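You operate a simulated robot arm through the tools that you are given. There is no shell and no other tool.

You run a simulated robot arm. Do the job below in one go: nothing can be reset, and whatever is moved stays where it is left.

JOB
Warm the green-banded mould at the heater, then turn it under the pot.
Fine: switch the mould heater off again; the other moulds stay cold.

It is judged by the outcome, as a careful person would: the job done as asked, and still so three seconds after it is handed in. It fails if anything else is knocked over, pushed out of place, dropped, spilled or broken.

ROBOT AND FRAMES
A 7-joint arm with a two-finger parallel gripper, fixed in place. Base frame: the origin is at the foot of the arm, x ahead of it, y to its left, z up. Lengths are in cm, angles in degrees, forces in N, time in s.
With the tool pointing down near the work surface it reaches from about 28 to 68 cm from the base axis. Its first joint turns from -166.0 to 166.0 degrees. Payload 2.5 kg.
The tool frame sits at the grasp point between the pads (the TCP): z along the fingers, y along the line on which they close. The tips reach 3 cm beyond it. The gripper opens to 9.4 cm. The fingers are 2.8 cm wide and 1 cm thick; the gripper's body (5 by 9.6 cm) begins 5.5 cm behind the TCP.
Orientation is that of the tool frame in the base frame, as a unit quaternion [w, x, y, z]. With the fingers straight down and closing along the base's y, the tool's x points along the base's -x, its y along +y and its z along -z.

CONTROLS
- The arm moves only by the tool move_arm. Its argument "targets" is a list of rows, each a list of 7 numbers: the shift along the base's x, y, z in cm, then the turn, a rotation vector about the base's x, y, z in degrees, then the opening, from 0 (shut) to 1 (fully open). In form: [[tx, ty, tz, ax, ay, az, jaw], ...]. A call has 1 to 20 rows; each row shifts and turns the commanded pose from where the row before left it. Each row takes 0.2 s and may step no farther than 5 cm and 8.6 degrees from the row before; otherwise, or with a gripper value out of range, the whole call is refused. Where a pose cannot be reached the arm comes as near as it can. A force on the tool above 40 N (or 10 N above the force at the start of the call, whichever is more), or a blocked arm, ends the call early, and 0.2 s more pass. The fingers move at their own pace (about 7.2 cm/s each) and stop on an object; they squeeze with about 33 N. The grip force told is the motor's: it shows also when the fingers shut on nothing. Time passes only in rows, and 0.2 s behind the last, so rows that do not move let the fingers close. It gives the time, the measured TCP pose, the force on the tool (base axes), the opening and the grip force at its end, in the units of the frame above (readings bear some noise), with the torque about the TCP (base axes, N m) and any sound that the robot's microphone picked up.
- Cameras (640 x 400 px; columns grow to the right, rows downward): "scene" is fixed at [40.06, 50.86, 68.19]; the picture's right is [-1.00, 0.01, 0.00], its down [0.01, 0.65, -0.76] and it looks along [-0.01, -0.76, -0.65] (base axes); focal length 267 px, centre (320, 200). "wrist" rides on the gripper at [7.6, 1.4, -10.2] in the tool frame; the picture's right is [-0.18, 0.98, 0.00], its down [-0.75, -0.14, -0.64] and it looks along [-0.63, -0.12, 0.77] (tool axes); focal length 243 px, centre (320, 200). There is no depth. A picture from a camera that has moved, and an enlarged one, comes with that camera's place and axes in the base frame and with its lens. The place of the scene camera against the robot may be out by one fixed shift of up to 1.2 cm in any direction.
- get_image(camera): a new picture of that camera. It takes no simulated time.
- inspect(camera, box): a new picture of the part [left, top, right, bottom] of that camera's present view, enlarged. It takes no simulated time.
- sign_off(): hands the job in; it is judged then, once.

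Places have to be worked out from the pictures, the camera data and where the tool is seen. Open the gripper and draw the arm clear of the work before you hand the job in, unless the task says otherwise.

The tools are called as a command line: name --pt "numbers of a row" for each row, then --argument value for the rest, lists and objects as JSON in quotes. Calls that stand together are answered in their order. move_arm: Moves the arm, as the interface text tells. Its arguments: {"type":"object","properties":{"targets":{"type":"array","items":{"type":"array","items":{"type":"number"}}}},"required":["targets"]} The other tools are called the same way: get_image (camera) takes a picture; inspect (camera, box) takes an enlarged picture of a part of a camera's view; sign_off () hands the job in.

At the start:

```text
clock: 0.0
tool_pos: [35.11, -32.34, 43.29]
orientation: [-0.001, 0.0, 1.0, 0.0]
ft_force: [0.3, 0.3, -0.9]
ft_torque: [0.02, -0.03, 0.0]
gripper_width: 9.38
grip_force: 0.1
```

scene: 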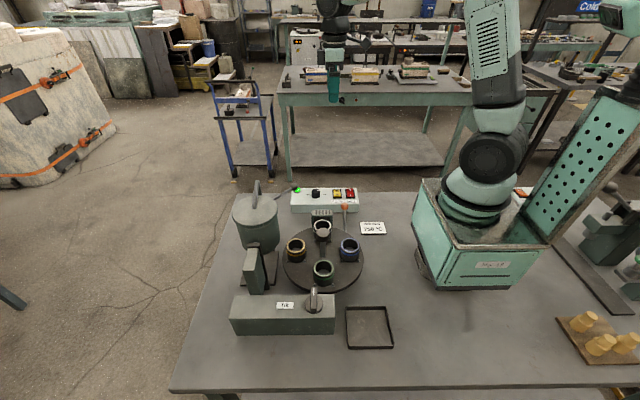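
wrist: 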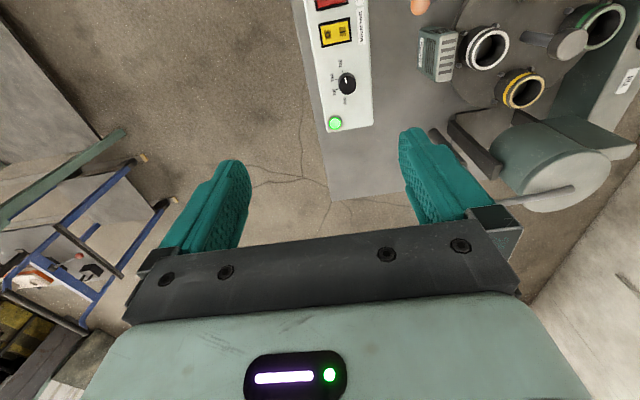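

I start by looking closely at the work area: the control box, turntable, heater and pot.

inspect --camera "scene" --box '[220, 170, 400, 282]'

inspect --camera "scene" --box '[220, 240, 400, 352]'

inspect --camera "scene" --box '[280, 175, 390, 243]'

inspect --camera "wrist" --box '[290, 0, 460, 130]'

inspect --camera "wrist" --box '[400, 0, 640, 220]'

```text
3.56 times, centred on (310, 226) of scene
camera zoom: at [40.06, 50.86, 68.19], right [-1.0, 0.01, 0.0], down [0.01, 0.65, -0.76], along [-0.01, -0.76, -0.65], focal length 951 px, centre (356, 108)
```

zoom: 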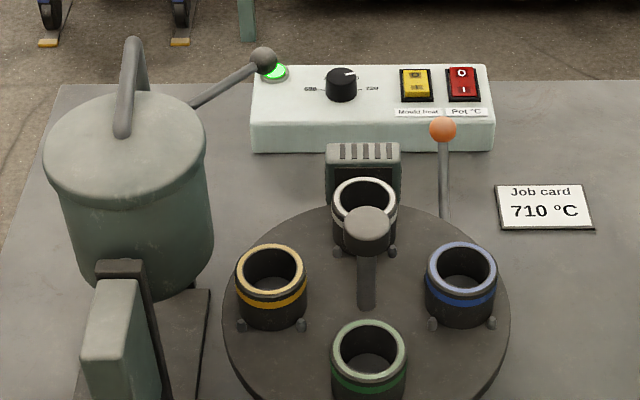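

```text
3.56 times, centred on (310, 296) of scene
camera zoom: at [40.06, 50.86, 68.19], right [-1.0, 0.01, 0.0], down [0.01, 0.65, -0.76], along [-0.01, -0.76, -0.65], focal length 951 px, centre (356, -141)
```

zoom: 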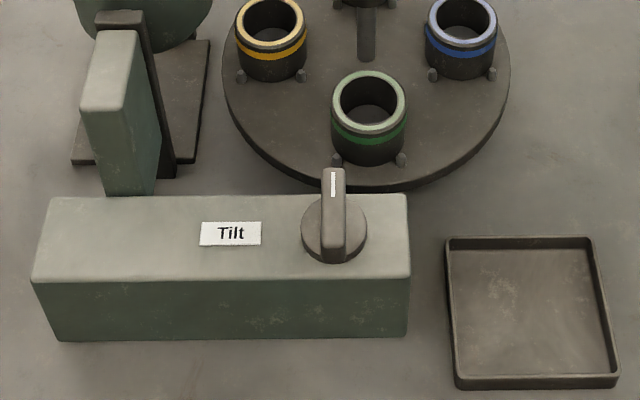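

```text
5.82 times, centred on (335, 209) of scene
camera zoom: at [40.06, 50.86, 68.19], right [-1.0, 0.01, 0.0], down [0.01, 0.65, -0.76], along [-0.01, -0.76, -0.65], focal length 1556 px, centre (233, 148)
```

zoom: 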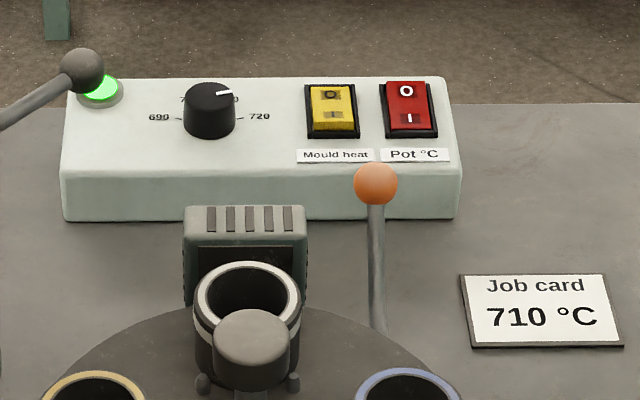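

```text
3.08 times, centred on (375, 65) of wrist
camera zoom: at [27.49, -30.85, 53.58], right [0.18, 0.98, 0.0], down [0.75, -0.14, 0.64], along [0.63, -0.12, -0.77], focal length 746 px, centre (151, 615)
```

zoom: 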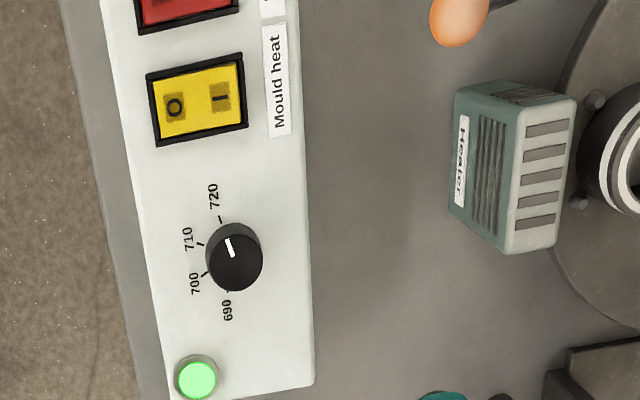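

```text
1.82 times, centred on (520, 110) of wrist
camera zoom: at [27.49, -30.85, 53.58], right [0.18, 0.98, 0.0], down [0.75, -0.14, 0.64], along [0.63, -0.12, -0.77], focal length 441 px, centre (-44, 364)
```

zoom: 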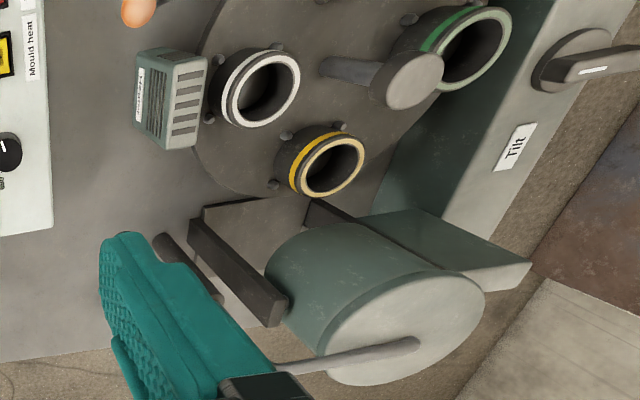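

The turntable appears centred near (38.7, 1) with a tall post and knob, white at the heater, and yellow, green and blue at the other stations. Before moving, I zoom in on the rocker switches and the orange lever.

inspect --camera "wrist" --box '[310, 0, 380, 60]'

inspect --camera "scene" --box '[325, 180, 365, 240]'

inspect --camera "scene" --box '[280, 180, 330, 220]'

inspect --camera "scene" --box '[228, 175, 308, 300]'

```text
6.67 times, centred on (345, 30) of wrist
camera zoom: at [27.49, -30.85, 53.58], right [0.18, 0.98, 0.0], down [0.75, -0.14, 0.64], along [0.63, -0.12, -0.77], focal length 1618 px, centre (153, 1333)
```

zoom: 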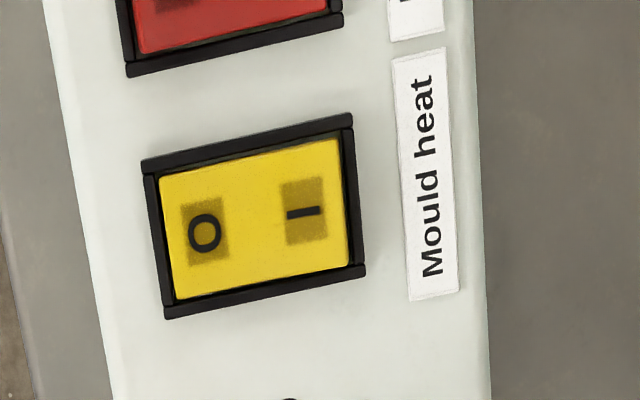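

```text
6.67 times, centred on (345, 210) of scene
camera zoom: at [40.06, 50.86, 68.19], right [-1.0, 0.01, 0.0], down [0.01, 0.65, -0.76], along [-0.01, -0.76, -0.65], focal length 1783 px, centre (153, 133)
```

zoom: 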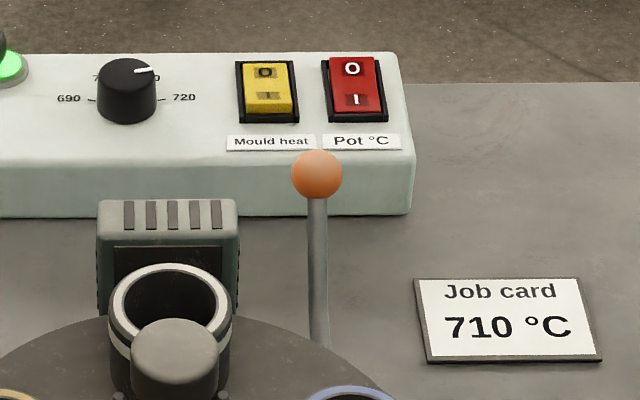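

```text
10.00 times, centred on (305, 200) of scene
camera zoom: at [40.06, 50.86, 68.19], right [-1.0, 0.01, 0.0], down [0.01, 0.65, -0.76], along [-0.01, -0.76, -0.65], focal length 2674 px, centre (470, 200)
```

zoom: 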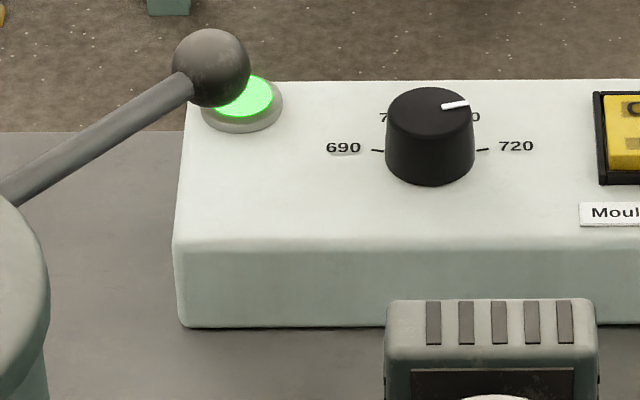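

```text
3.20 times, centred on (268, 238) of scene
camera zoom: at [40.06, 50.86, 68.19], right [-1.0, 0.01, 0.0], down [0.01, 0.65, -0.76], along [-0.01, -0.76, -0.65], focal length 856 px, centre (486, 80)
```

zoom: 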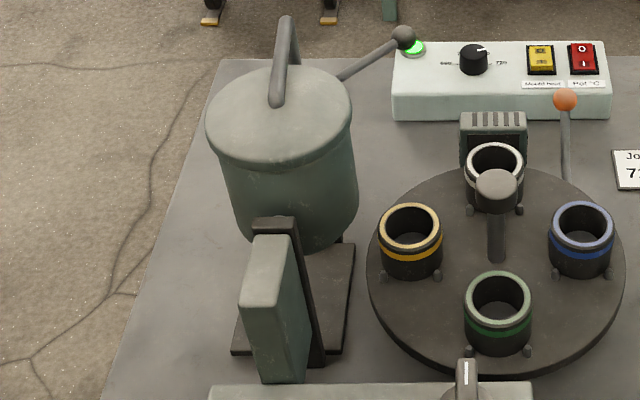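

The yellow rocker looks raised at its I end, so it is off, while the red one is on; I leave red and the dial alone. I now fly high over the turntable to view it from above.

move_arm --pt "-1 4.5 0 0 0 0 1" --pt "-1 4.5 0 0 0 0 1" --pt "-1 4.5 0 0 0 0 1" --pt "-1 4.5 0 0 0 0 1" --pt "0 4.5 0 0 0 0 1" --pt "0 4.5 0 0 0 0 1" --pt "0 4.5 0 0 0 0 1" --pt "0 0 0 0 0 0 1"

get_image --camera "wrist"

get_image --camera "scene"

```text
clock: 1.8
tool_pos: [31.54, -0.64, 42.36]
orientation: [-0.016, 0.001, 1.0, 0.002]
ft_force: [-0.3, 0.2, 0.1]
ft_torque: [0.01, 0.03, 0.01]
gripper_width: 9.4
grip_force: 0.0
```

```text
taken
camera wrist: at [24.26, 0.7, 52.92], right [0.19, 0.98, 0.0], down [0.77, -0.14, 0.62], along [0.61, -0.12, -0.79], focal length 243 px, centre (320, 200)
```

wrist: 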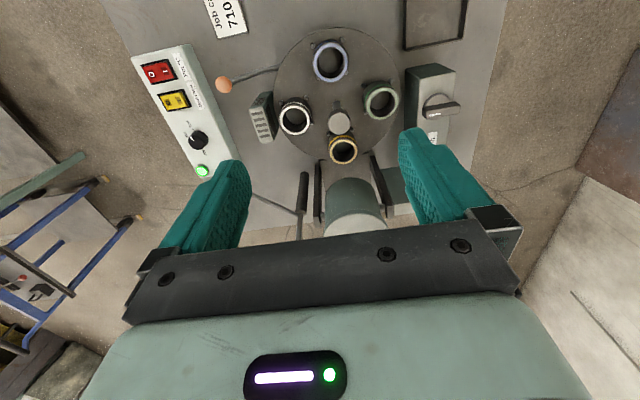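

```text
taken
```

scene: 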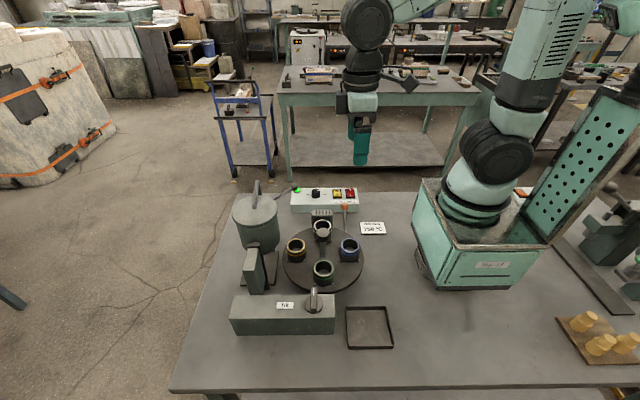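

The overhead view shows the orange ball on a rod leading to the turntable rim. I zoom in on it and the table.

inspect --camera "wrist" --box '[200, 20, 430, 164]'

inspect --camera "wrist" --box '[205, 50, 295, 110]'

inspect --camera "wrist" --box '[240, 80, 480, 230]'

```text
2.78 times, centred on (315, 92) of wrist
camera zoom: at [24.26, 0.7, 52.92], right [0.19, 0.98, 0.0], down [0.77, -0.14, 0.62], along [0.61, -0.12, -0.79], focal length 674 px, centre (334, 500)
```

zoom: 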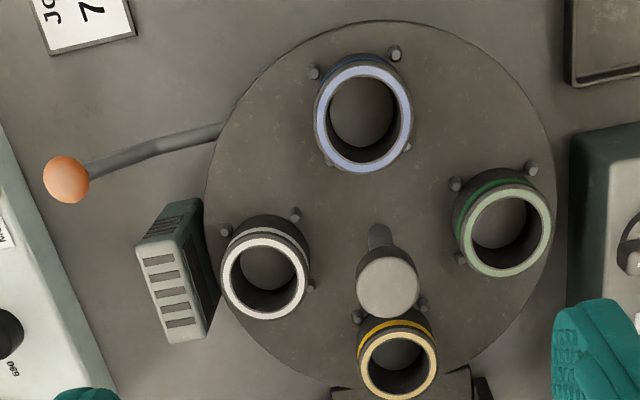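

```text
6.67 times, centred on (250, 80) of wrist
camera zoom: at [24.26, 0.7, 52.92], right [0.19, 0.98, 0.0], down [0.77, -0.14, 0.62], along [0.61, -0.12, -0.79], focal length 1618 px, centre (787, 1000)
```

zoom: 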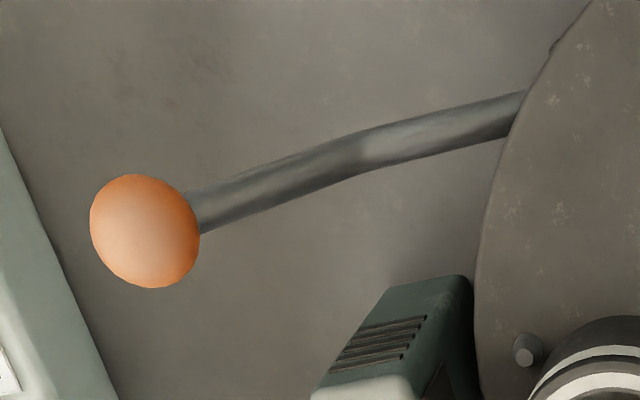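

```text
2.67 times, centred on (360, 155) of wrist
camera zoom: at [24.26, 0.7, 52.92], right [0.19, 0.98, 0.0], down [0.77, -0.14, 0.62], along [0.61, -0.12, -0.79], focal length 647 px, centre (213, 320)
```

zoom: 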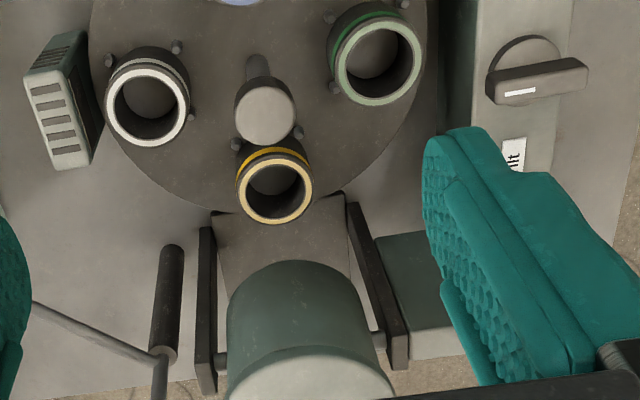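

Lever: the rod runs about parallel to y at x≈31, from under the rim out to a ball near (31, -18.5, 6). It doesn't point at the table centre, so it could be a latch or an indexing lever, and I go closer to see.

move_arm --pt "-1 -3 -3 0 0 0 1" --pt "-1 -3 -3 0 0 0 1" --pt "-1 -3 -3 0 0 0 1" --pt "0 -3 -3 0 0 0 1" --pt "0 -2 -3 0 0 0 1" --pt "0 0 -3 0 0 0 1" --pt "0 0 0 0 0 0 1"

get_image --camera "wrist"

```text
clock: 3.4
tool_pos: [28.04, -14.71, 25.35]
orientation: [-0.001, 0.0, 1.0, 0.0]
ft_force: [0.3, 0.4, -0.3]
ft_torque: [-0.01, 0.02, -0.03]
gripper_width: 9.41
grip_force: 0.0
```

```text
taken
camera wrist: at [20.48, -13.31, 35.6], right [0.18, 0.98, 0.0], down [0.75, -0.14, 0.64], along [0.63, -0.12, -0.77], focal length 243 px, centre (320, 200)
```

wrist: 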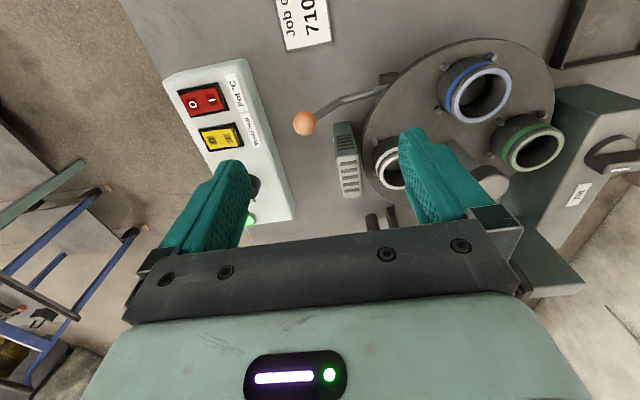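

inspect --camera "wrist" --box '[280, 50, 440, 150]'

inspect --camera "wrist" --box '[360, 60, 420, 100]'

inspect --camera "wrist" --box '[160, 60, 300, 150]'

```text
4.00 times, centred on (360, 100) of wrist
camera zoom: at [20.48, -13.31, 35.6], right [0.18, 0.98, 0.0], down [0.75, -0.14, 0.64], along [0.63, -0.12, -0.77], focal length 970 px, centre (160, 600)
```

zoom: 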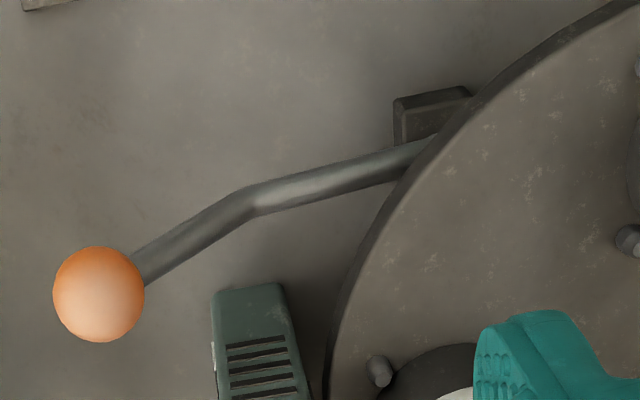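

```text
10.00 times, centred on (390, 80) of wrist
camera zoom: at [20.48, -13.31, 35.6], right [0.18, 0.98, 0.0], down [0.75, -0.14, 0.64], along [0.63, -0.12, -0.77], focal length 2426 px, centre (-380, 1400)
```

zoom: 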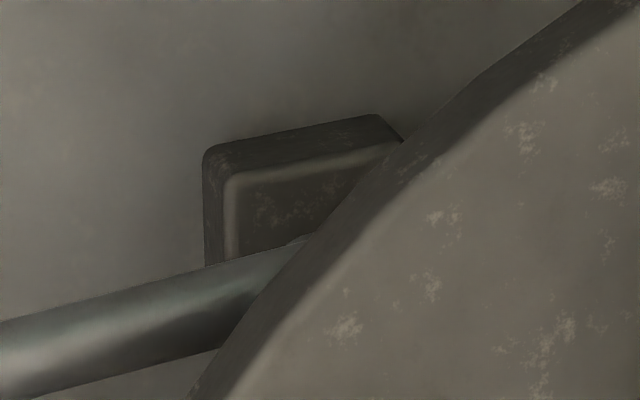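

```text
4.44 times, centred on (230, 105) of wrist
camera zoom: at [20.48, -13.31, 35.6], right [0.18, 0.98, 0.0], down [0.75, -0.14, 0.64], along [0.63, -0.12, -0.77], focal length 1078 px, centre (720, 622)
```

zoom: 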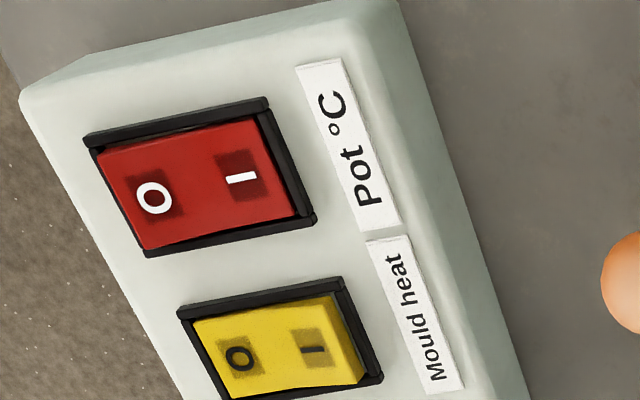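

Both rockers are confirmed: red is pressed at I (on) and yellow at O (off). The orange lever comes out of a small block under the rim, probably a latch. Next I get a closer view of the knob on the post to fix its place.

move_arm --pt "1 3 0 0 0 0 1" --pt "1 3 0 0 0 0 1" --pt "1 3 0 0 0 0 1" --pt "1 2.7 0 0 0 0 1" --pt "0 0 0 0 0 0 1" --pt "0 0 0 0 0 0 1"

get_image --camera "wrist"

inspect --camera "wrist" --box '[230, 60, 470, 210]'

```text
clock: 4.8
tool_pos: [32.14, -2.86, 25.37]
orientation: [0.0, 0.001, 1.0, 0.0]
ft_force: [0.0, -0.8, 0.0]
ft_torque: [0.01, 0.01, 0.01]
gripper_width: 9.4
grip_force: 0.0
```

```text
taken
camera wrist: at [24.54, -1.61, 35.74], right [0.18, 0.98, 0.0], down [0.75, -0.14, 0.64], along [0.63, -0.12, -0.77], focal length 243 px, centre (320, 200)
```

wrist: 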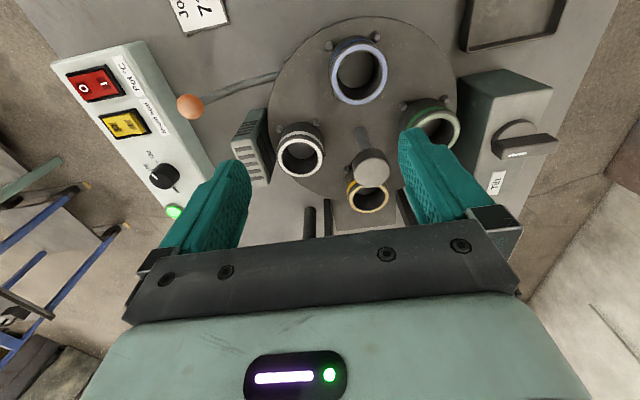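

```text
2.67 times, centred on (350, 135) of wrist
camera zoom: at [24.54, -1.61, 35.74], right [0.18, 0.98, 0.0], down [0.75, -0.14, 0.64], along [0.63, -0.12, -0.77], focal length 647 px, centre (240, 373)
```

zoom: 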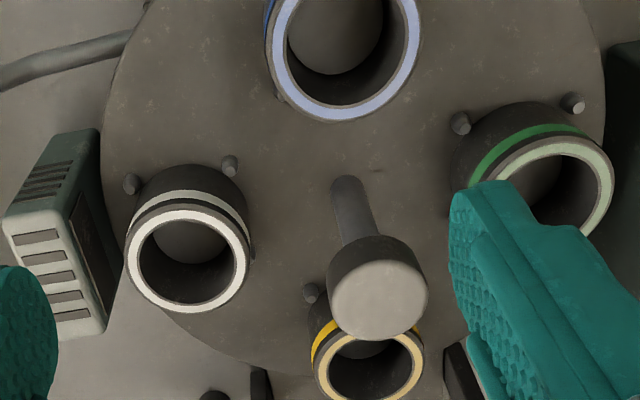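

The knob triangulates to about (39.1, 0.9, 14), roughly 4 cm across, with mould rims at about z 6.6. I move above the knob and come down partway to check alignment.

move_arm --pt "3.5 1.9 0 0 0 0 1" --pt "3.5 1.9 0 0 0 0 1" --pt "0 0 -3 0 0 0 1" --pt "0 0 -3 0 0 0 1" --pt "0 0 0 0 0 0 1" --pt "0 0 0 0 0 0 1"

get_image --camera "wrist"

get_image --camera "scene"

```text
clock: 6.2
tool_pos: [39.27, 0.7, 19.42]
orientation: [0.0, 0.0, 1.0, 0.0]
ft_force: [0.9, -0.1, 0.4]
ft_torque: [0.0, -0.04, -0.01]
gripper_width: 9.39
grip_force: 0.0
```

```text
taken
camera wrist: at [31.69, 2.05, 29.8], right [0.18, 0.98, 0.0], down [0.75, -0.14, 0.64], along [0.63, -0.12, -0.77], focal length 243 px, centre (320, 200)
```

wrist: 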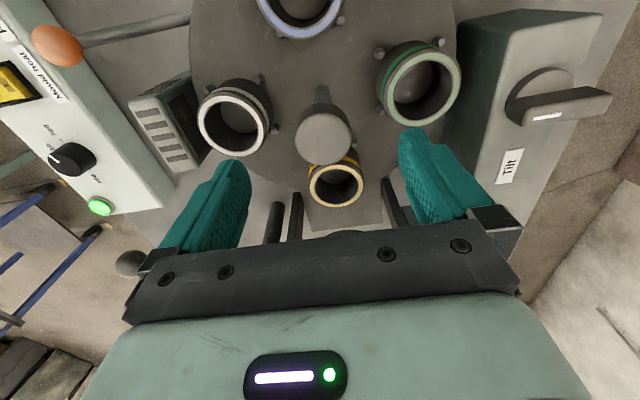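

```text
taken
```

scene: 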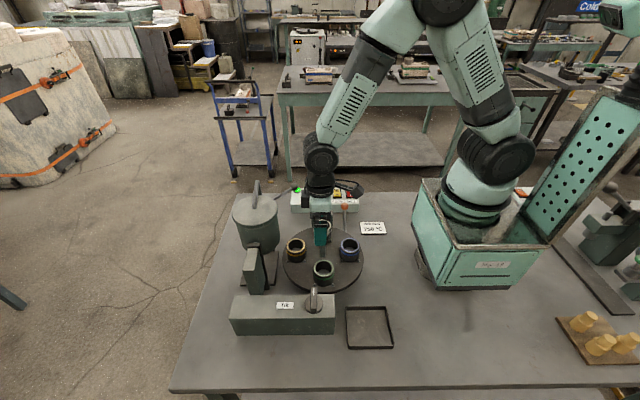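

The knob lines up with the tool axis to within a few mm. I descend around it to z≈12.8, still open.

move_arm --pt "0 0.2 -2.5 0 0 0 1" --pt "0 0 -2.5 0 0 0 1" --pt "0 0 -1.6 0 0 0 1" --pt "0 0 0 0 0 0 1"

get_image --camera "wrist"

inspect --camera "scene" --box '[240, 170, 400, 300]'

```text
clock: 7.0
tool_pos: [39.13, 0.86, 13.66]
orientation: [-0.001, 0.001, 1.0, -0.001]
ft_force: [-3.8, -2.2, 14.3]
ft_torque: [0.32, 0.17, 0.02]
gripper_width: 9.39
grip_force: 0.2
stopped in row 3: the force on the tool passed its limit at 86 N (the readings are from after the stop); the commanded pose is now the measured one
```

```text
taken
camera wrist: at [31.59, 2.29, 23.99], right [0.19, 0.98, 0.0], down [0.75, -0.14, 0.64], along [0.63, -0.12, -0.77], focal length 243 px, centre (320, 200)
```

wrist: 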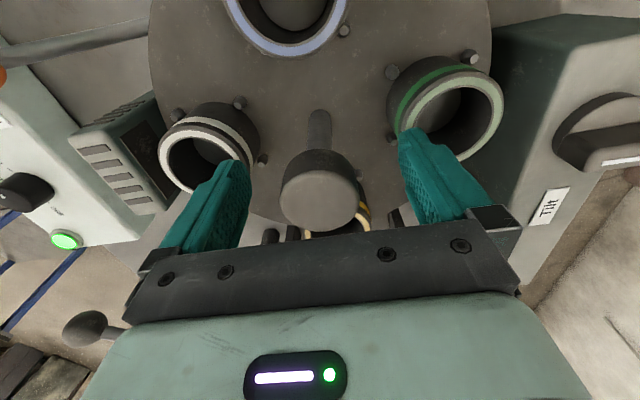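

```text
3.08 times, centred on (320, 235) of scene
camera zoom: at [40.06, 50.86, 68.19], right [-1.0, 0.01, 0.0], down [0.01, 0.65, -0.76], along [-0.01, -0.76, -0.65], focal length 823 px, centre (320, 92)
```

zoom: 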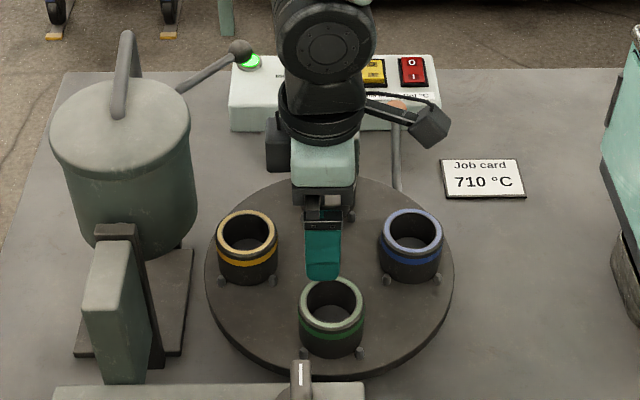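

The fingertips touched mould rims: the rim height is about z=10.6, not 6.6 as I judged. I retreat straight up and check nothing shifted. Re-triangulating puts the knob top at (38.2, 1.0, 16.0).

move_arm --pt "0 0 2 0 0 0 1" --pt "0 0 4 0 0 0 1" --pt "0 0 4 0 0 0 1" --pt "0 0 0 0 0 0 1"

get_image --camera "wrist"

inspect --camera "wrist" --box '[180, 0, 500, 200]'

inspect --camera "scene" --box '[240, 180, 400, 300]'

```text
clock: 8.0
tool_pos: [39.38, 1.09, 23.54]
orientation: [0.0, 0.001, 1.0, 0.0]
ft_force: [0.2, 0.3, 0.7]
ft_torque: [0.01, 0.0, -0.01]
gripper_width: 9.41
grip_force: 0.1
```

```text
taken
camera wrist: at [31.69, 2.48, 33.87], right [0.19, 0.98, 0.0], down [0.75, -0.14, 0.64], along [0.63, -0.12, -0.77], focal length 243 px, centre (320, 200)
```

wrist: 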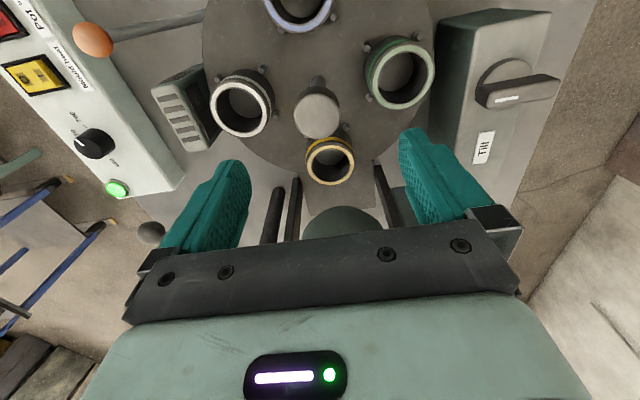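

```text
2.00 times, centred on (340, 100) of wrist
camera zoom: at [31.69, 2.48, 33.87], right [0.19, 0.98, 0.0], down [0.75, -0.14, 0.64], along [0.63, -0.12, -0.77], focal length 485 px, centre (280, 400)
```

zoom: 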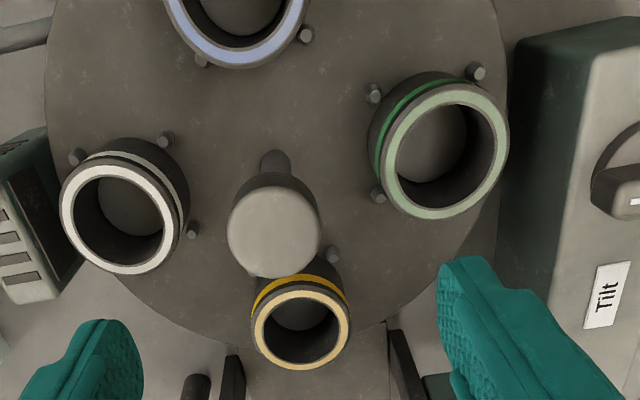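

```text
3.33 times, centred on (320, 240) of scene
camera zoom: at [40.06, 50.86, 68.19], right [-1.0, 0.01, 0.0], down [0.01, 0.65, -0.76], along [-0.01, -0.76, -0.65], focal length 891 px, centre (320, 67)
```

zoom: 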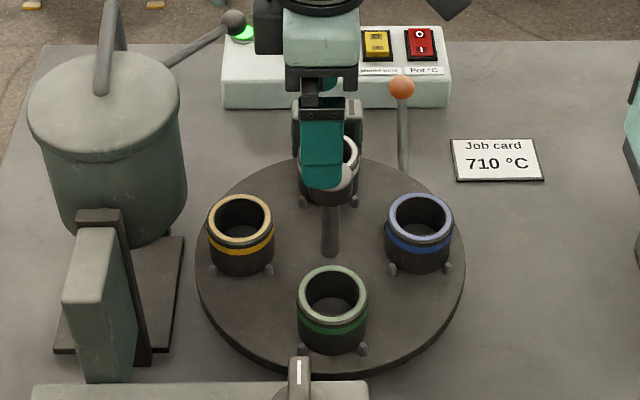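

All moulds are still seated and nothing has moved. I re-centre over (38.2, 1.0), turn the jaw -45° so the fingers sit between moulds, and come down only to z≈15.2 around the knob.

move_arm --pt "-1.15 -0.1 0 0 0 -7.5 1" --pt "0 0 0 0 0 -7.5 1" --pt "0 0 0 0 0 -7.5 1" --pt "0 0 0 0 0 -7.5 1" --pt "0 0 0 0 0 -7.5 1" --pt "0 0 0 0 0 -7.5 1" --pt "0 0 -2.5 0 0 0 1" --pt "0 0 0 0 0 0 1" --pt "0 0 0 0 0 0 1"

get_image --camera "wrist"

```text
clock: 10.0
tool_pos: [38.05, 0.69, 21.1]
orientation: [0.0, 0.384, 0.923, 0.001]
ft_force: [0.0, 0.4, -0.7]
ft_torque: [0.02, 0.0, -0.01]
gripper_width: 9.39
grip_force: 0.0
```

```text
taken
camera wrist: at [33.61, 7.13, 31.4], right [0.83, 0.56, 0.0], down [0.43, -0.63, 0.64], along [0.36, -0.53, -0.77], focal length 243 px, centre (320, 200)
```

wrist: 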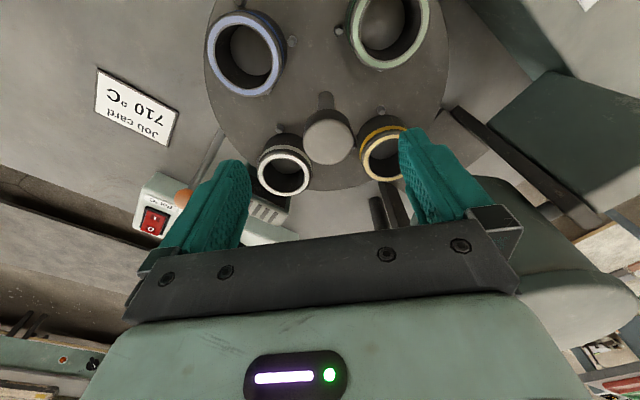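

From this angle the knob centre reads (38.3, 1.05), so I correct the small offset. Then I descend to z≈15.2 and close gently on it.

move_arm --pt "0.2 0.35 -2 0 0 0 1" --pt "0 0 -2 0 0 0 1" --pt "0 0 -1.8 0 0 0 1" --pt "0 0 0 0 0 0 1"

get_image --camera "wrist"

```text
clock: 11.0
tool_pos: [38.33, 1.23, 15.39]
orientation: [0.0, 0.383, 0.924, 0.0]
ft_force: [-0.1, -0.1, 0.0]
ft_torque: [0.0, 0.0, 0.0]
gripper_width: 9.38
grip_force: 0.0
```

```text
taken
camera wrist: at [34.0, 7.54, 25.65], right [0.83, 0.56, 0.0], down [0.43, -0.63, 0.64], along [0.36, -0.53, -0.77], focal length 243 px, centre (320, 200)
```

wrist: 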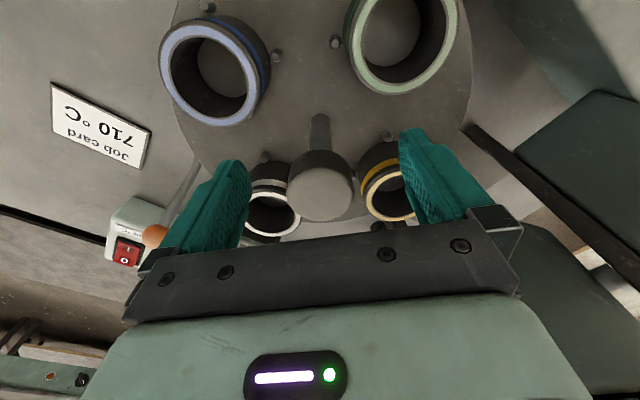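

The knob sits right at the grasp point. I lower 0.4 cm and close.

move_arm --pt "0 0 -0.4 0 0 0 1" --pt "0 0 0 0 0 0 0.5" --pt "0 0 0 0 0 0 0.3" --pt "0 0 0 0 0 0 0.2" --pt "0 0 0 0 0 0 0.2" --pt "0 0 0 0 0 0 0.2"

```text
clock: 12.4
tool_pos: [38.37, 1.12, 15.01]
orientation: [0.0, 0.383, 0.924, -0.001]
ft_force: [3.2, 1.1, -4.3]
ft_torque: [0.01, 0.01, 0.08]
gripper_width: 3.57
grip_force: 44.8
```

I have a firm grip at 3.57 cm. Next is a small test twist of +5° to feel whether the table turns or is latched.

move_arm --pt "0 0 0 0 0 2.5 0.2" --pt "0 0 0 0 0 2.5 0.2" --pt "0 0 0 0 0 0 0.2"

inspect --camera "scene" --box '[240, 180, 400, 300]'

get_image --camera "wrist"

```text
clock: 13.2
tool_pos: [38.38, 1.22, 14.87]
orientation: [0.001, 0.342, 0.94, 0.0]
ft_force: [16.4, 2.3, -21.5]
ft_torque: [0.26, 0.45, -0.03]
gripper_width: 3.56
grip_force: 44.6
```

```text
3.33 times, centred on (320, 240) of scene
camera zoom: at [40.06, 50.86, 68.19], right [-1.0, 0.01, 0.0], down [0.01, 0.65, -0.76], along [-0.01, -0.76, -0.65], focal length 891 px, centre (320, 67)
```

zoom: 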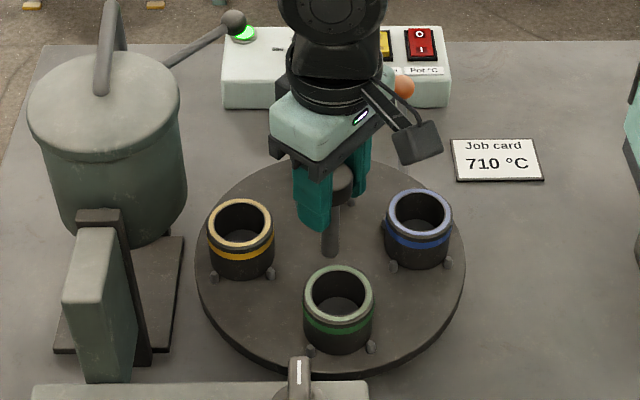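

```text
taken
camera wrist: at [33.44, 7.07, 25.23], right [0.77, 0.63, 0.0], down [0.49, -0.59, 0.64], along [0.41, -0.5, -0.77], focal length 243 px, centre (320, 200)
```

wrist: 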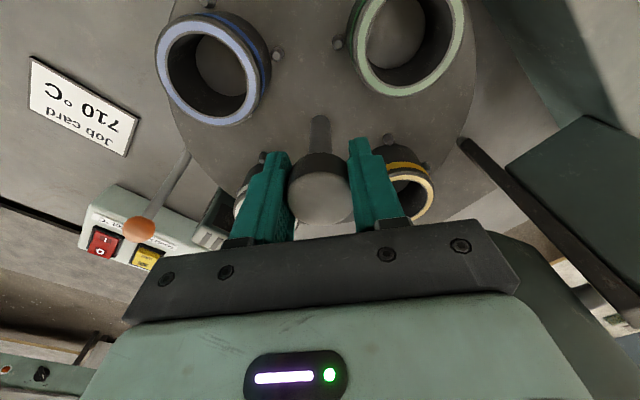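

The table follows freely: green moved about 5° with no latch torque. The knob pulls the tool toward +x and down, so I trim the commanded position and continue turning counter-clockwise in small batches.

move_arm --pt "0.2 0.1 -0.12 0 0 0 0.2" --pt "0 0 0 0 0 4 0.2" --pt "0 0 0 0 0 5 0.2" --pt "0 0 0 0 0 5 0.2" --pt "0 0 0 0 0 0 0.2"

```text
clock: 14.4
tool_pos: [38.36, 1.07, 14.86]
orientation: [0.0, 0.225, 0.974, -0.001]
ft_force: [-8.5, -20.8, 27.8]
ft_torque: [0.04, 0.74, -0.01]
gripper_width: 3.54
grip_force: 44.6
```

Forces are now reversed, so my trim was slightly too much. I back off by fractions of a millimetre and keep turning.

move_arm --pt "-0.06 -0.09 0.07 0 0 0 0.2" --pt "0 0 0 0 0 5 0.2" --pt "0 0 0 0 0 5 0.2" --pt "0 0 0 0 0 0 0.2"

```text
clock: 15.4
tool_pos: [38.42, 1.05, 14.79]
orientation: [-0.001, 0.14, 0.99, -0.001]
ft_force: [-0.8, -24.7, -13.4]
ft_torque: [-0.38, -1.07, -0.01]
gripper_width: 3.54
grip_force: 45.0
```

inspect --camera "scene" --box '[240, 180, 400, 300]'

```text
3.33 times, centred on (320, 240) of scene
camera zoom: at [40.06, 50.86, 68.19], right [-1.0, 0.01, 0.0], down [0.01, 0.65, -0.76], along [-0.01, -0.76, -0.65], focal length 891 px, centre (320, 67)
```

zoom: 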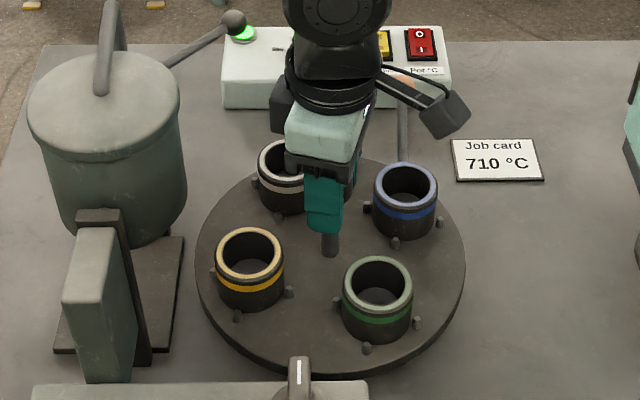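

The table has turned about 28° and the moulds ride with it. I trim y slightly and continue.

move_arm --pt "0 -0.1 -0.03 0 0 0 0.2" --pt "0 0 0 0 0 5 0.2" --pt "0 0 0 0 0 5 0.2" --pt "0 0 0 0 0 5 0.2" --pt "0 0 0 0 0 0 0.2"

```text
clock: 16.6
tool_pos: [38.4, 1.0, 14.75]
orientation: [0.0, 0.009, 1.0, 0.0]
ft_force: [7.7, -16.1, -28.9]
ft_torque: [-0.01, 0.14, 0.01]
gripper_width: 3.53
grip_force: 45.3
```

move_arm --pt "0.03 -0.06 -0.07 0 0 0 0.2" --pt "0 0 0 0 0 5 0.2" --pt "0 0 -0.01 0 0 5 0.2" --pt "0 0 -0.01 0 0 5 0.2" --pt "0 0 0 0 0 0 0.2"

```text
clock: 17.8
tool_pos: [38.33, 0.78, 14.8]
orientation: [-0.001, -0.122, 0.993, 0.0]
ft_force: [-10.9, -15.8, 16.5]
ft_torque: [-0.32, 0.9, 0.0]
gripper_width: 3.55
grip_force: 45.0
```

Turned about 59° so far with modest forces. I continue with small trims.

move_arm --pt "-0.04 -0.06 0.04 0 0 0 0.2" --pt "0 0 0 0 0 5 0.2" --pt "0 0 0 0 0 5 0.2" --pt "0 0 0 0 0 5 0.2" --pt "0 0 0 0 0 0 0.2"

inspect --camera "scene" --box '[240, 180, 400, 300]'

```text
clock: 19.0
tool_pos: [38.32, 0.89, 14.85]
orientation: [0.001, -0.25, 0.968, 0.0]
ft_force: [-7.2, -8.2, 14.7]
ft_torque: [0.03, -0.25, 0.03]
gripper_width: 3.53
grip_force: 44.7
```

```text
3.33 times, centred on (320, 240) of scene
camera zoom: at [40.06, 50.86, 68.19], right [-1.0, 0.01, 0.0], down [0.01, 0.65, -0.76], along [-0.01, -0.76, -0.65], focal length 891 px, centre (320, 67)
```

zoom: 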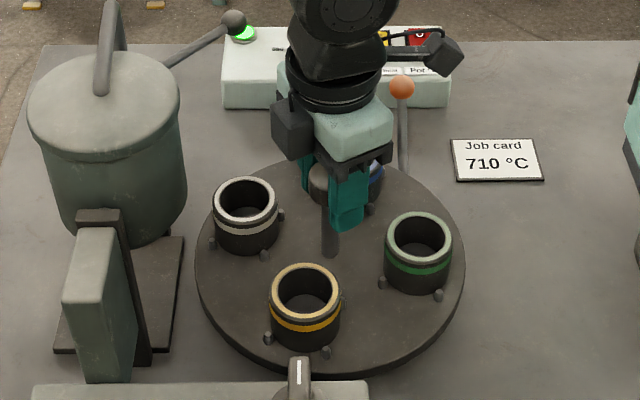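

Now about 74° turned. I keep going, watching the forces.

move_arm --pt "-0.02 -0.03 0.03 0 0 0 0.2" --pt "0 0 0 0 0 5 0.2" --pt "0 0 0 0 0 5 0.2" --pt "0 0 0 0 0 5 0.2" --pt "0 0 0 0 0 0 0.2"

```text
clock: 20.2
tool_pos: [38.34, 1.02, 14.85]
orientation: [0.002, -0.376, 0.927, 0.0]
ft_force: [10.2, 4.2, 3.1]
ft_torque: [0.3, -0.28, 0.1]
gripper_width: 3.54
grip_force: 44.7
```

move_arm --pt "0.04 0.02 0 0 0 0 0.2" --pt "0 0 0 0 0 5 0.2" --pt "0 0 0 0 0 5 0.2" --pt "0 0 0 0 0 5 0.2" --pt "0 0 0 0 0 0 0.2"

```text
clock: 21.4
tool_pos: [38.45, 0.89, 14.69]
orientation: [0.001, -0.493, 0.87, 0.0]
ft_force: [20.0, -2.8, -0.5]
ft_torque: [0.3, -0.24, 0.01]
gripper_width: 3.54
grip_force: 44.9
```

Yaw now 59°, so the table is about 104° round. x force is +20 N, so I trim +x and continue.

move_arm --pt "0.08 -0.01 0 0 0 0 0.2" --pt "0 0 0 0 0 5 0.2" --pt "0 0 0 0 0 5 0.2" --pt "0 0 0 0 0 5 0.2" --pt "0 0 0 0 0 0 0.2"

get_image --camera "scene"

get_image --camera "wrist"

```text
clock: 22.6
tool_pos: [38.54, 0.87, 14.85]
orientation: [-0.001, -0.602, 0.799, -0.001]
ft_force: [5.0, -8.2, 18.3]
ft_torque: [-0.49, 0.23, 0.03]
gripper_width: 3.52
grip_force: 45.1
```

```text
taken
```

scene: 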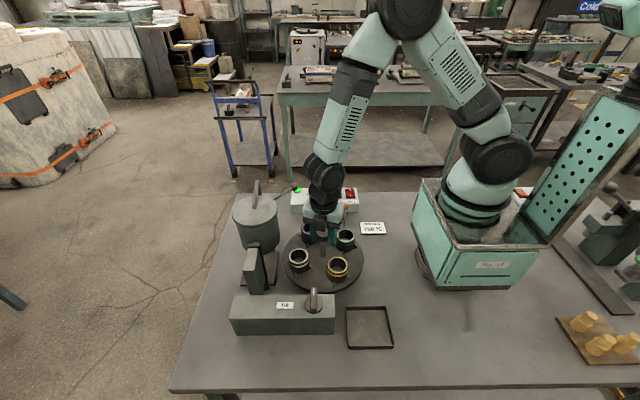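

```text
taken
camera wrist: at [35.01, -6.08, 25.15], right [-0.89, 0.45, 0.0], down [0.34, 0.69, 0.64], along [0.29, 0.57, -0.77], focal length 243 px, centre (320, 200)
```

wrist: 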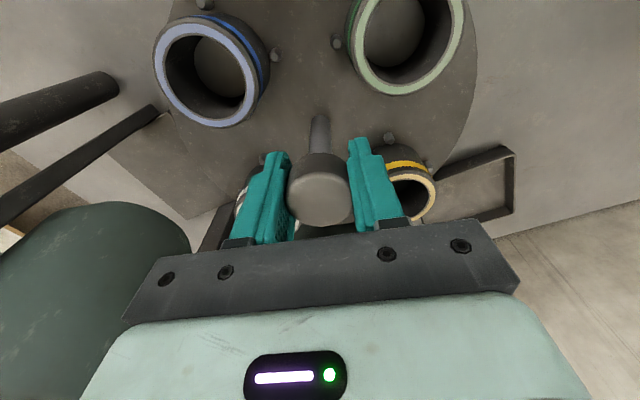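

Turned about 119° with no slip, and the pot and its lever are well clear. I continue toward 180°.

move_arm --pt "0.02 -0.03 0.04 0 0 0 0.2" --pt "0 0 0 0 0 5 0.2" --pt "0 0 0 0 0 5 0.2" --pt "0 0 0 0 0 5 0.2" --pt "0 0 0 0 0 0 0.2"

```text
clock: 23.8
tool_pos: [38.51, 0.81, 14.78]
orientation: [0.0, -0.701, 0.714, 0.0]
ft_force: [9.6, -12.7, -5.0]
ft_torque: [-0.7, -0.14, 0.01]
gripper_width: 3.53
grip_force: 44.1
```

move_arm --pt "0.04 -0.05 -0.01 0 0 0 0.2" --pt "0 0 0 0 0 5 0.2" --pt "0 0 0 0 0 5 0.2" --pt "0 0 0 0 0 5 0.2" --pt "0 0 0 0 0 0 0.2"

```text
clock: 25.0
tool_pos: [38.52, 0.89, 14.83]
orientation: [0.0, 0.789, -0.615, -0.001]
ft_force: [13.9, 3.4, -21.2]
ft_torque: [0.36, 0.0, 0.03]
gripper_width: 3.5
grip_force: 44.8
```

Yaw 104°, table about 149°. Continuing.

move_arm --pt "0.05 0.01 -0.05 0 0 0 0.2" --pt "0 0 0 0 0 5 0.2" --pt "0 0 0 0 0 5 0.2" --pt "0 0 0 0 0 5 0.2" --pt "0 0 0 0 0 0 0.2"

inspect --camera "scene" --box '[240, 180, 400, 300]'

```text
clock: 26.2
tool_pos: [38.61, 0.87, 14.8]
orientation: [-0.001, 0.862, -0.507, 0.0]
ft_force: [4.8, 7.9, 4.5]
ft_torque: [0.75, 0.59, 0.02]
gripper_width: 3.54
grip_force: 44.9
```

```text
3.33 times, centred on (320, 240) of scene
camera zoom: at [40.06, 50.86, 68.19], right [-1.0, 0.01, 0.0], down [0.01, 0.65, -0.76], along [-0.01, -0.76, -0.65], focal length 891 px, centre (320, 67)
```

zoom: 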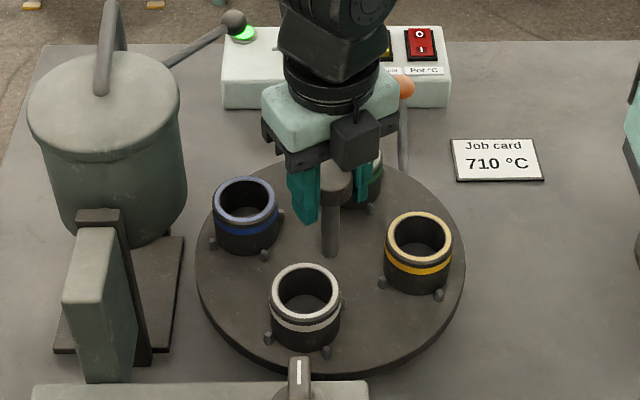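

Now at 164°; I add the last 16° to bring green to the heater.

move_arm --pt "0.01 0.03 0 0 0 0 0.2" --pt "0 0 0 0 0 5 0.2" --pt "0 0 0 0 0 5 0.2" --pt "0 0 0 0 0 6 0.2" --pt "0 0 0 0 0 0 0.2"

inspect --camera "scene" --box '[240, 180, 400, 300]'

get_image --camera "wrist"

```text
clock: 27.4
tool_pos: [38.59, 0.89, 14.82]
orientation: [-0.001, 0.924, -0.382, 0.0]
ft_force: [-2.0, 9.3, 7.4]
ft_torque: [-0.75, -0.55, -0.01]
gripper_width: 3.56
grip_force: 44.8
```

```text
3.33 times, centred on (320, 240) of scene
camera zoom: at [40.06, 50.86, 68.19], right [-1.0, 0.01, 0.0], down [0.01, 0.65, -0.76], along [-0.01, -0.76, -0.65], focal length 891 px, centre (320, 67)
```

zoom: 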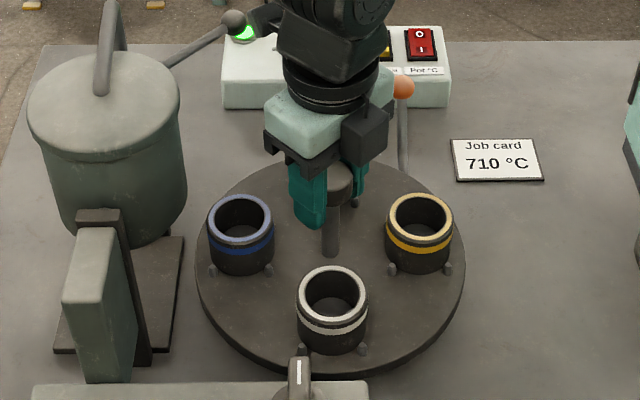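

```text
taken
camera wrist: at [42.98, -5.52, 25.15], right [-0.82, -0.57, 0.0], down [-0.43, 0.63, 0.64], along [-0.36, 0.53, -0.77], focal length 243 px, centre (320, 200)
```

wrist: 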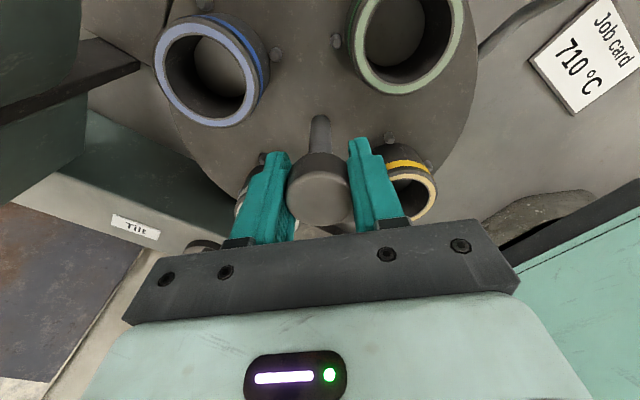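

Green is now at the heater station with pegs matching the original pattern. I open, lift clear, and turn the wrist back at height.

move_arm --pt "0 0 0 0 0 0 0.4" --pt "0 0 0 0 0 0 0.8" --pt "0 0 0 0 0 0 1" --pt "0 0 0 0 0 0 1" --pt "0 0 3 0 0 0 1" --pt "0 0 4 0 0 0 1" --pt "0 0 4 0 0 0 1" --pt "0 0 0 0 0 0 1"

inspect --camera "scene" --box '[240, 180, 400, 300]'

```text
clock: 29.2
tool_pos: [38.65, 0.86, 25.83]
orientation: [0.0, 0.924, -0.383, 0.0]
ft_force: [0.3, 0.8, -0.5]
ft_torque: [-0.01, -0.02, 0.01]
gripper_width: 9.39
grip_force: 0.1
```

```text
3.33 times, centred on (320, 240) of scene
camera zoom: at [40.06, 50.86, 68.19], right [-1.0, 0.01, 0.0], down [0.01, 0.65, -0.76], along [-0.01, -0.76, -0.65], focal length 891 px, centre (320, 67)
```

zoom: 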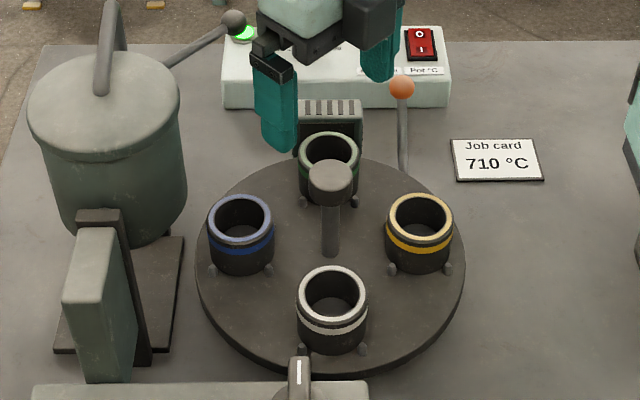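

Green sits at the heater and the table stayed put. From three wrist views the yellow rocker is centred at about (32.5, -29.4, 5), with its I end toward +y at y≈-28. I fly there high, turning back 45° and closing the fingers.

move_arm --pt "0 0 0 0 0 -7.5 1" --pt "-0.9 -4 0 0 0 -7.5 0.5" --pt "-0.9 -4 0 0 0 -7.5 0" --pt "-0.9 -4 0 0 0 -7.5 0" --pt "-0.9 -4 0 0 0 -7.5 0" --pt "-0.9 -4 0 0 0 -7.5 0" --pt "-0.9 -4 0 0 0 0 0" --pt "-0.7 -4.3 0 0 0 0 0" --pt "0 0 -3 0 0 0 0" --pt "0 0 -3 0 0 0 0" --pt "0 0 0 0 0 0 0" --pt "0 0 0 0 0 0 0"

get_image --camera "wrist"

get_image --camera "scene"

```text
clock: 31.8
tool_pos: [32.46, -27.42, 19.68]
orientation: [0.0, -0.706, 0.708, 0.0]
ft_force: [0.1, -0.2, 0.2]
ft_torque: [0.02, -0.04, -0.03]
gripper_width: 0.0
grip_force: 33.2
```

```text
taken
camera wrist: at [30.95, -35.1, 30.0], right [-0.98, 0.19, 0.0], down [0.14, 0.75, 0.64], along [0.12, 0.63, -0.77], focal length 243 px, centre (320, 200)
```

wrist: 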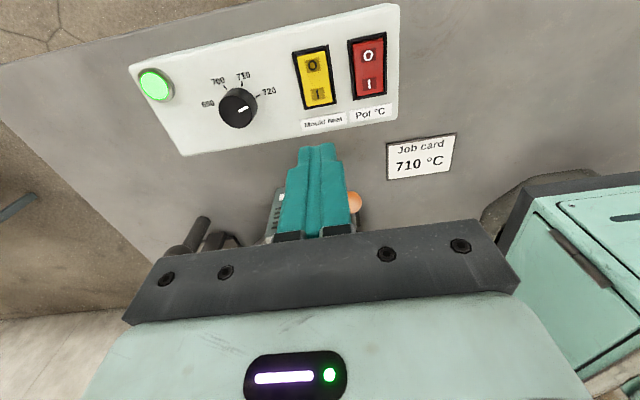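

```text
taken
```

scene: 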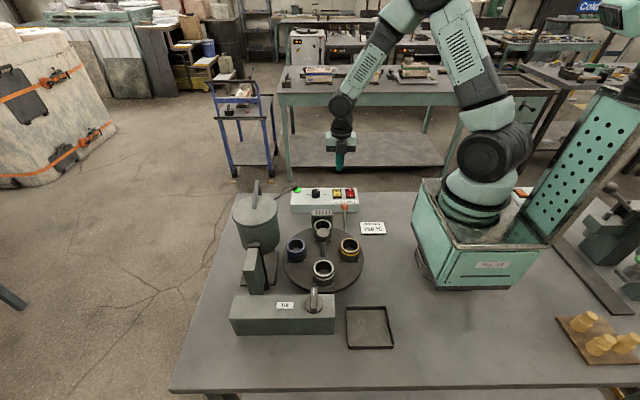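

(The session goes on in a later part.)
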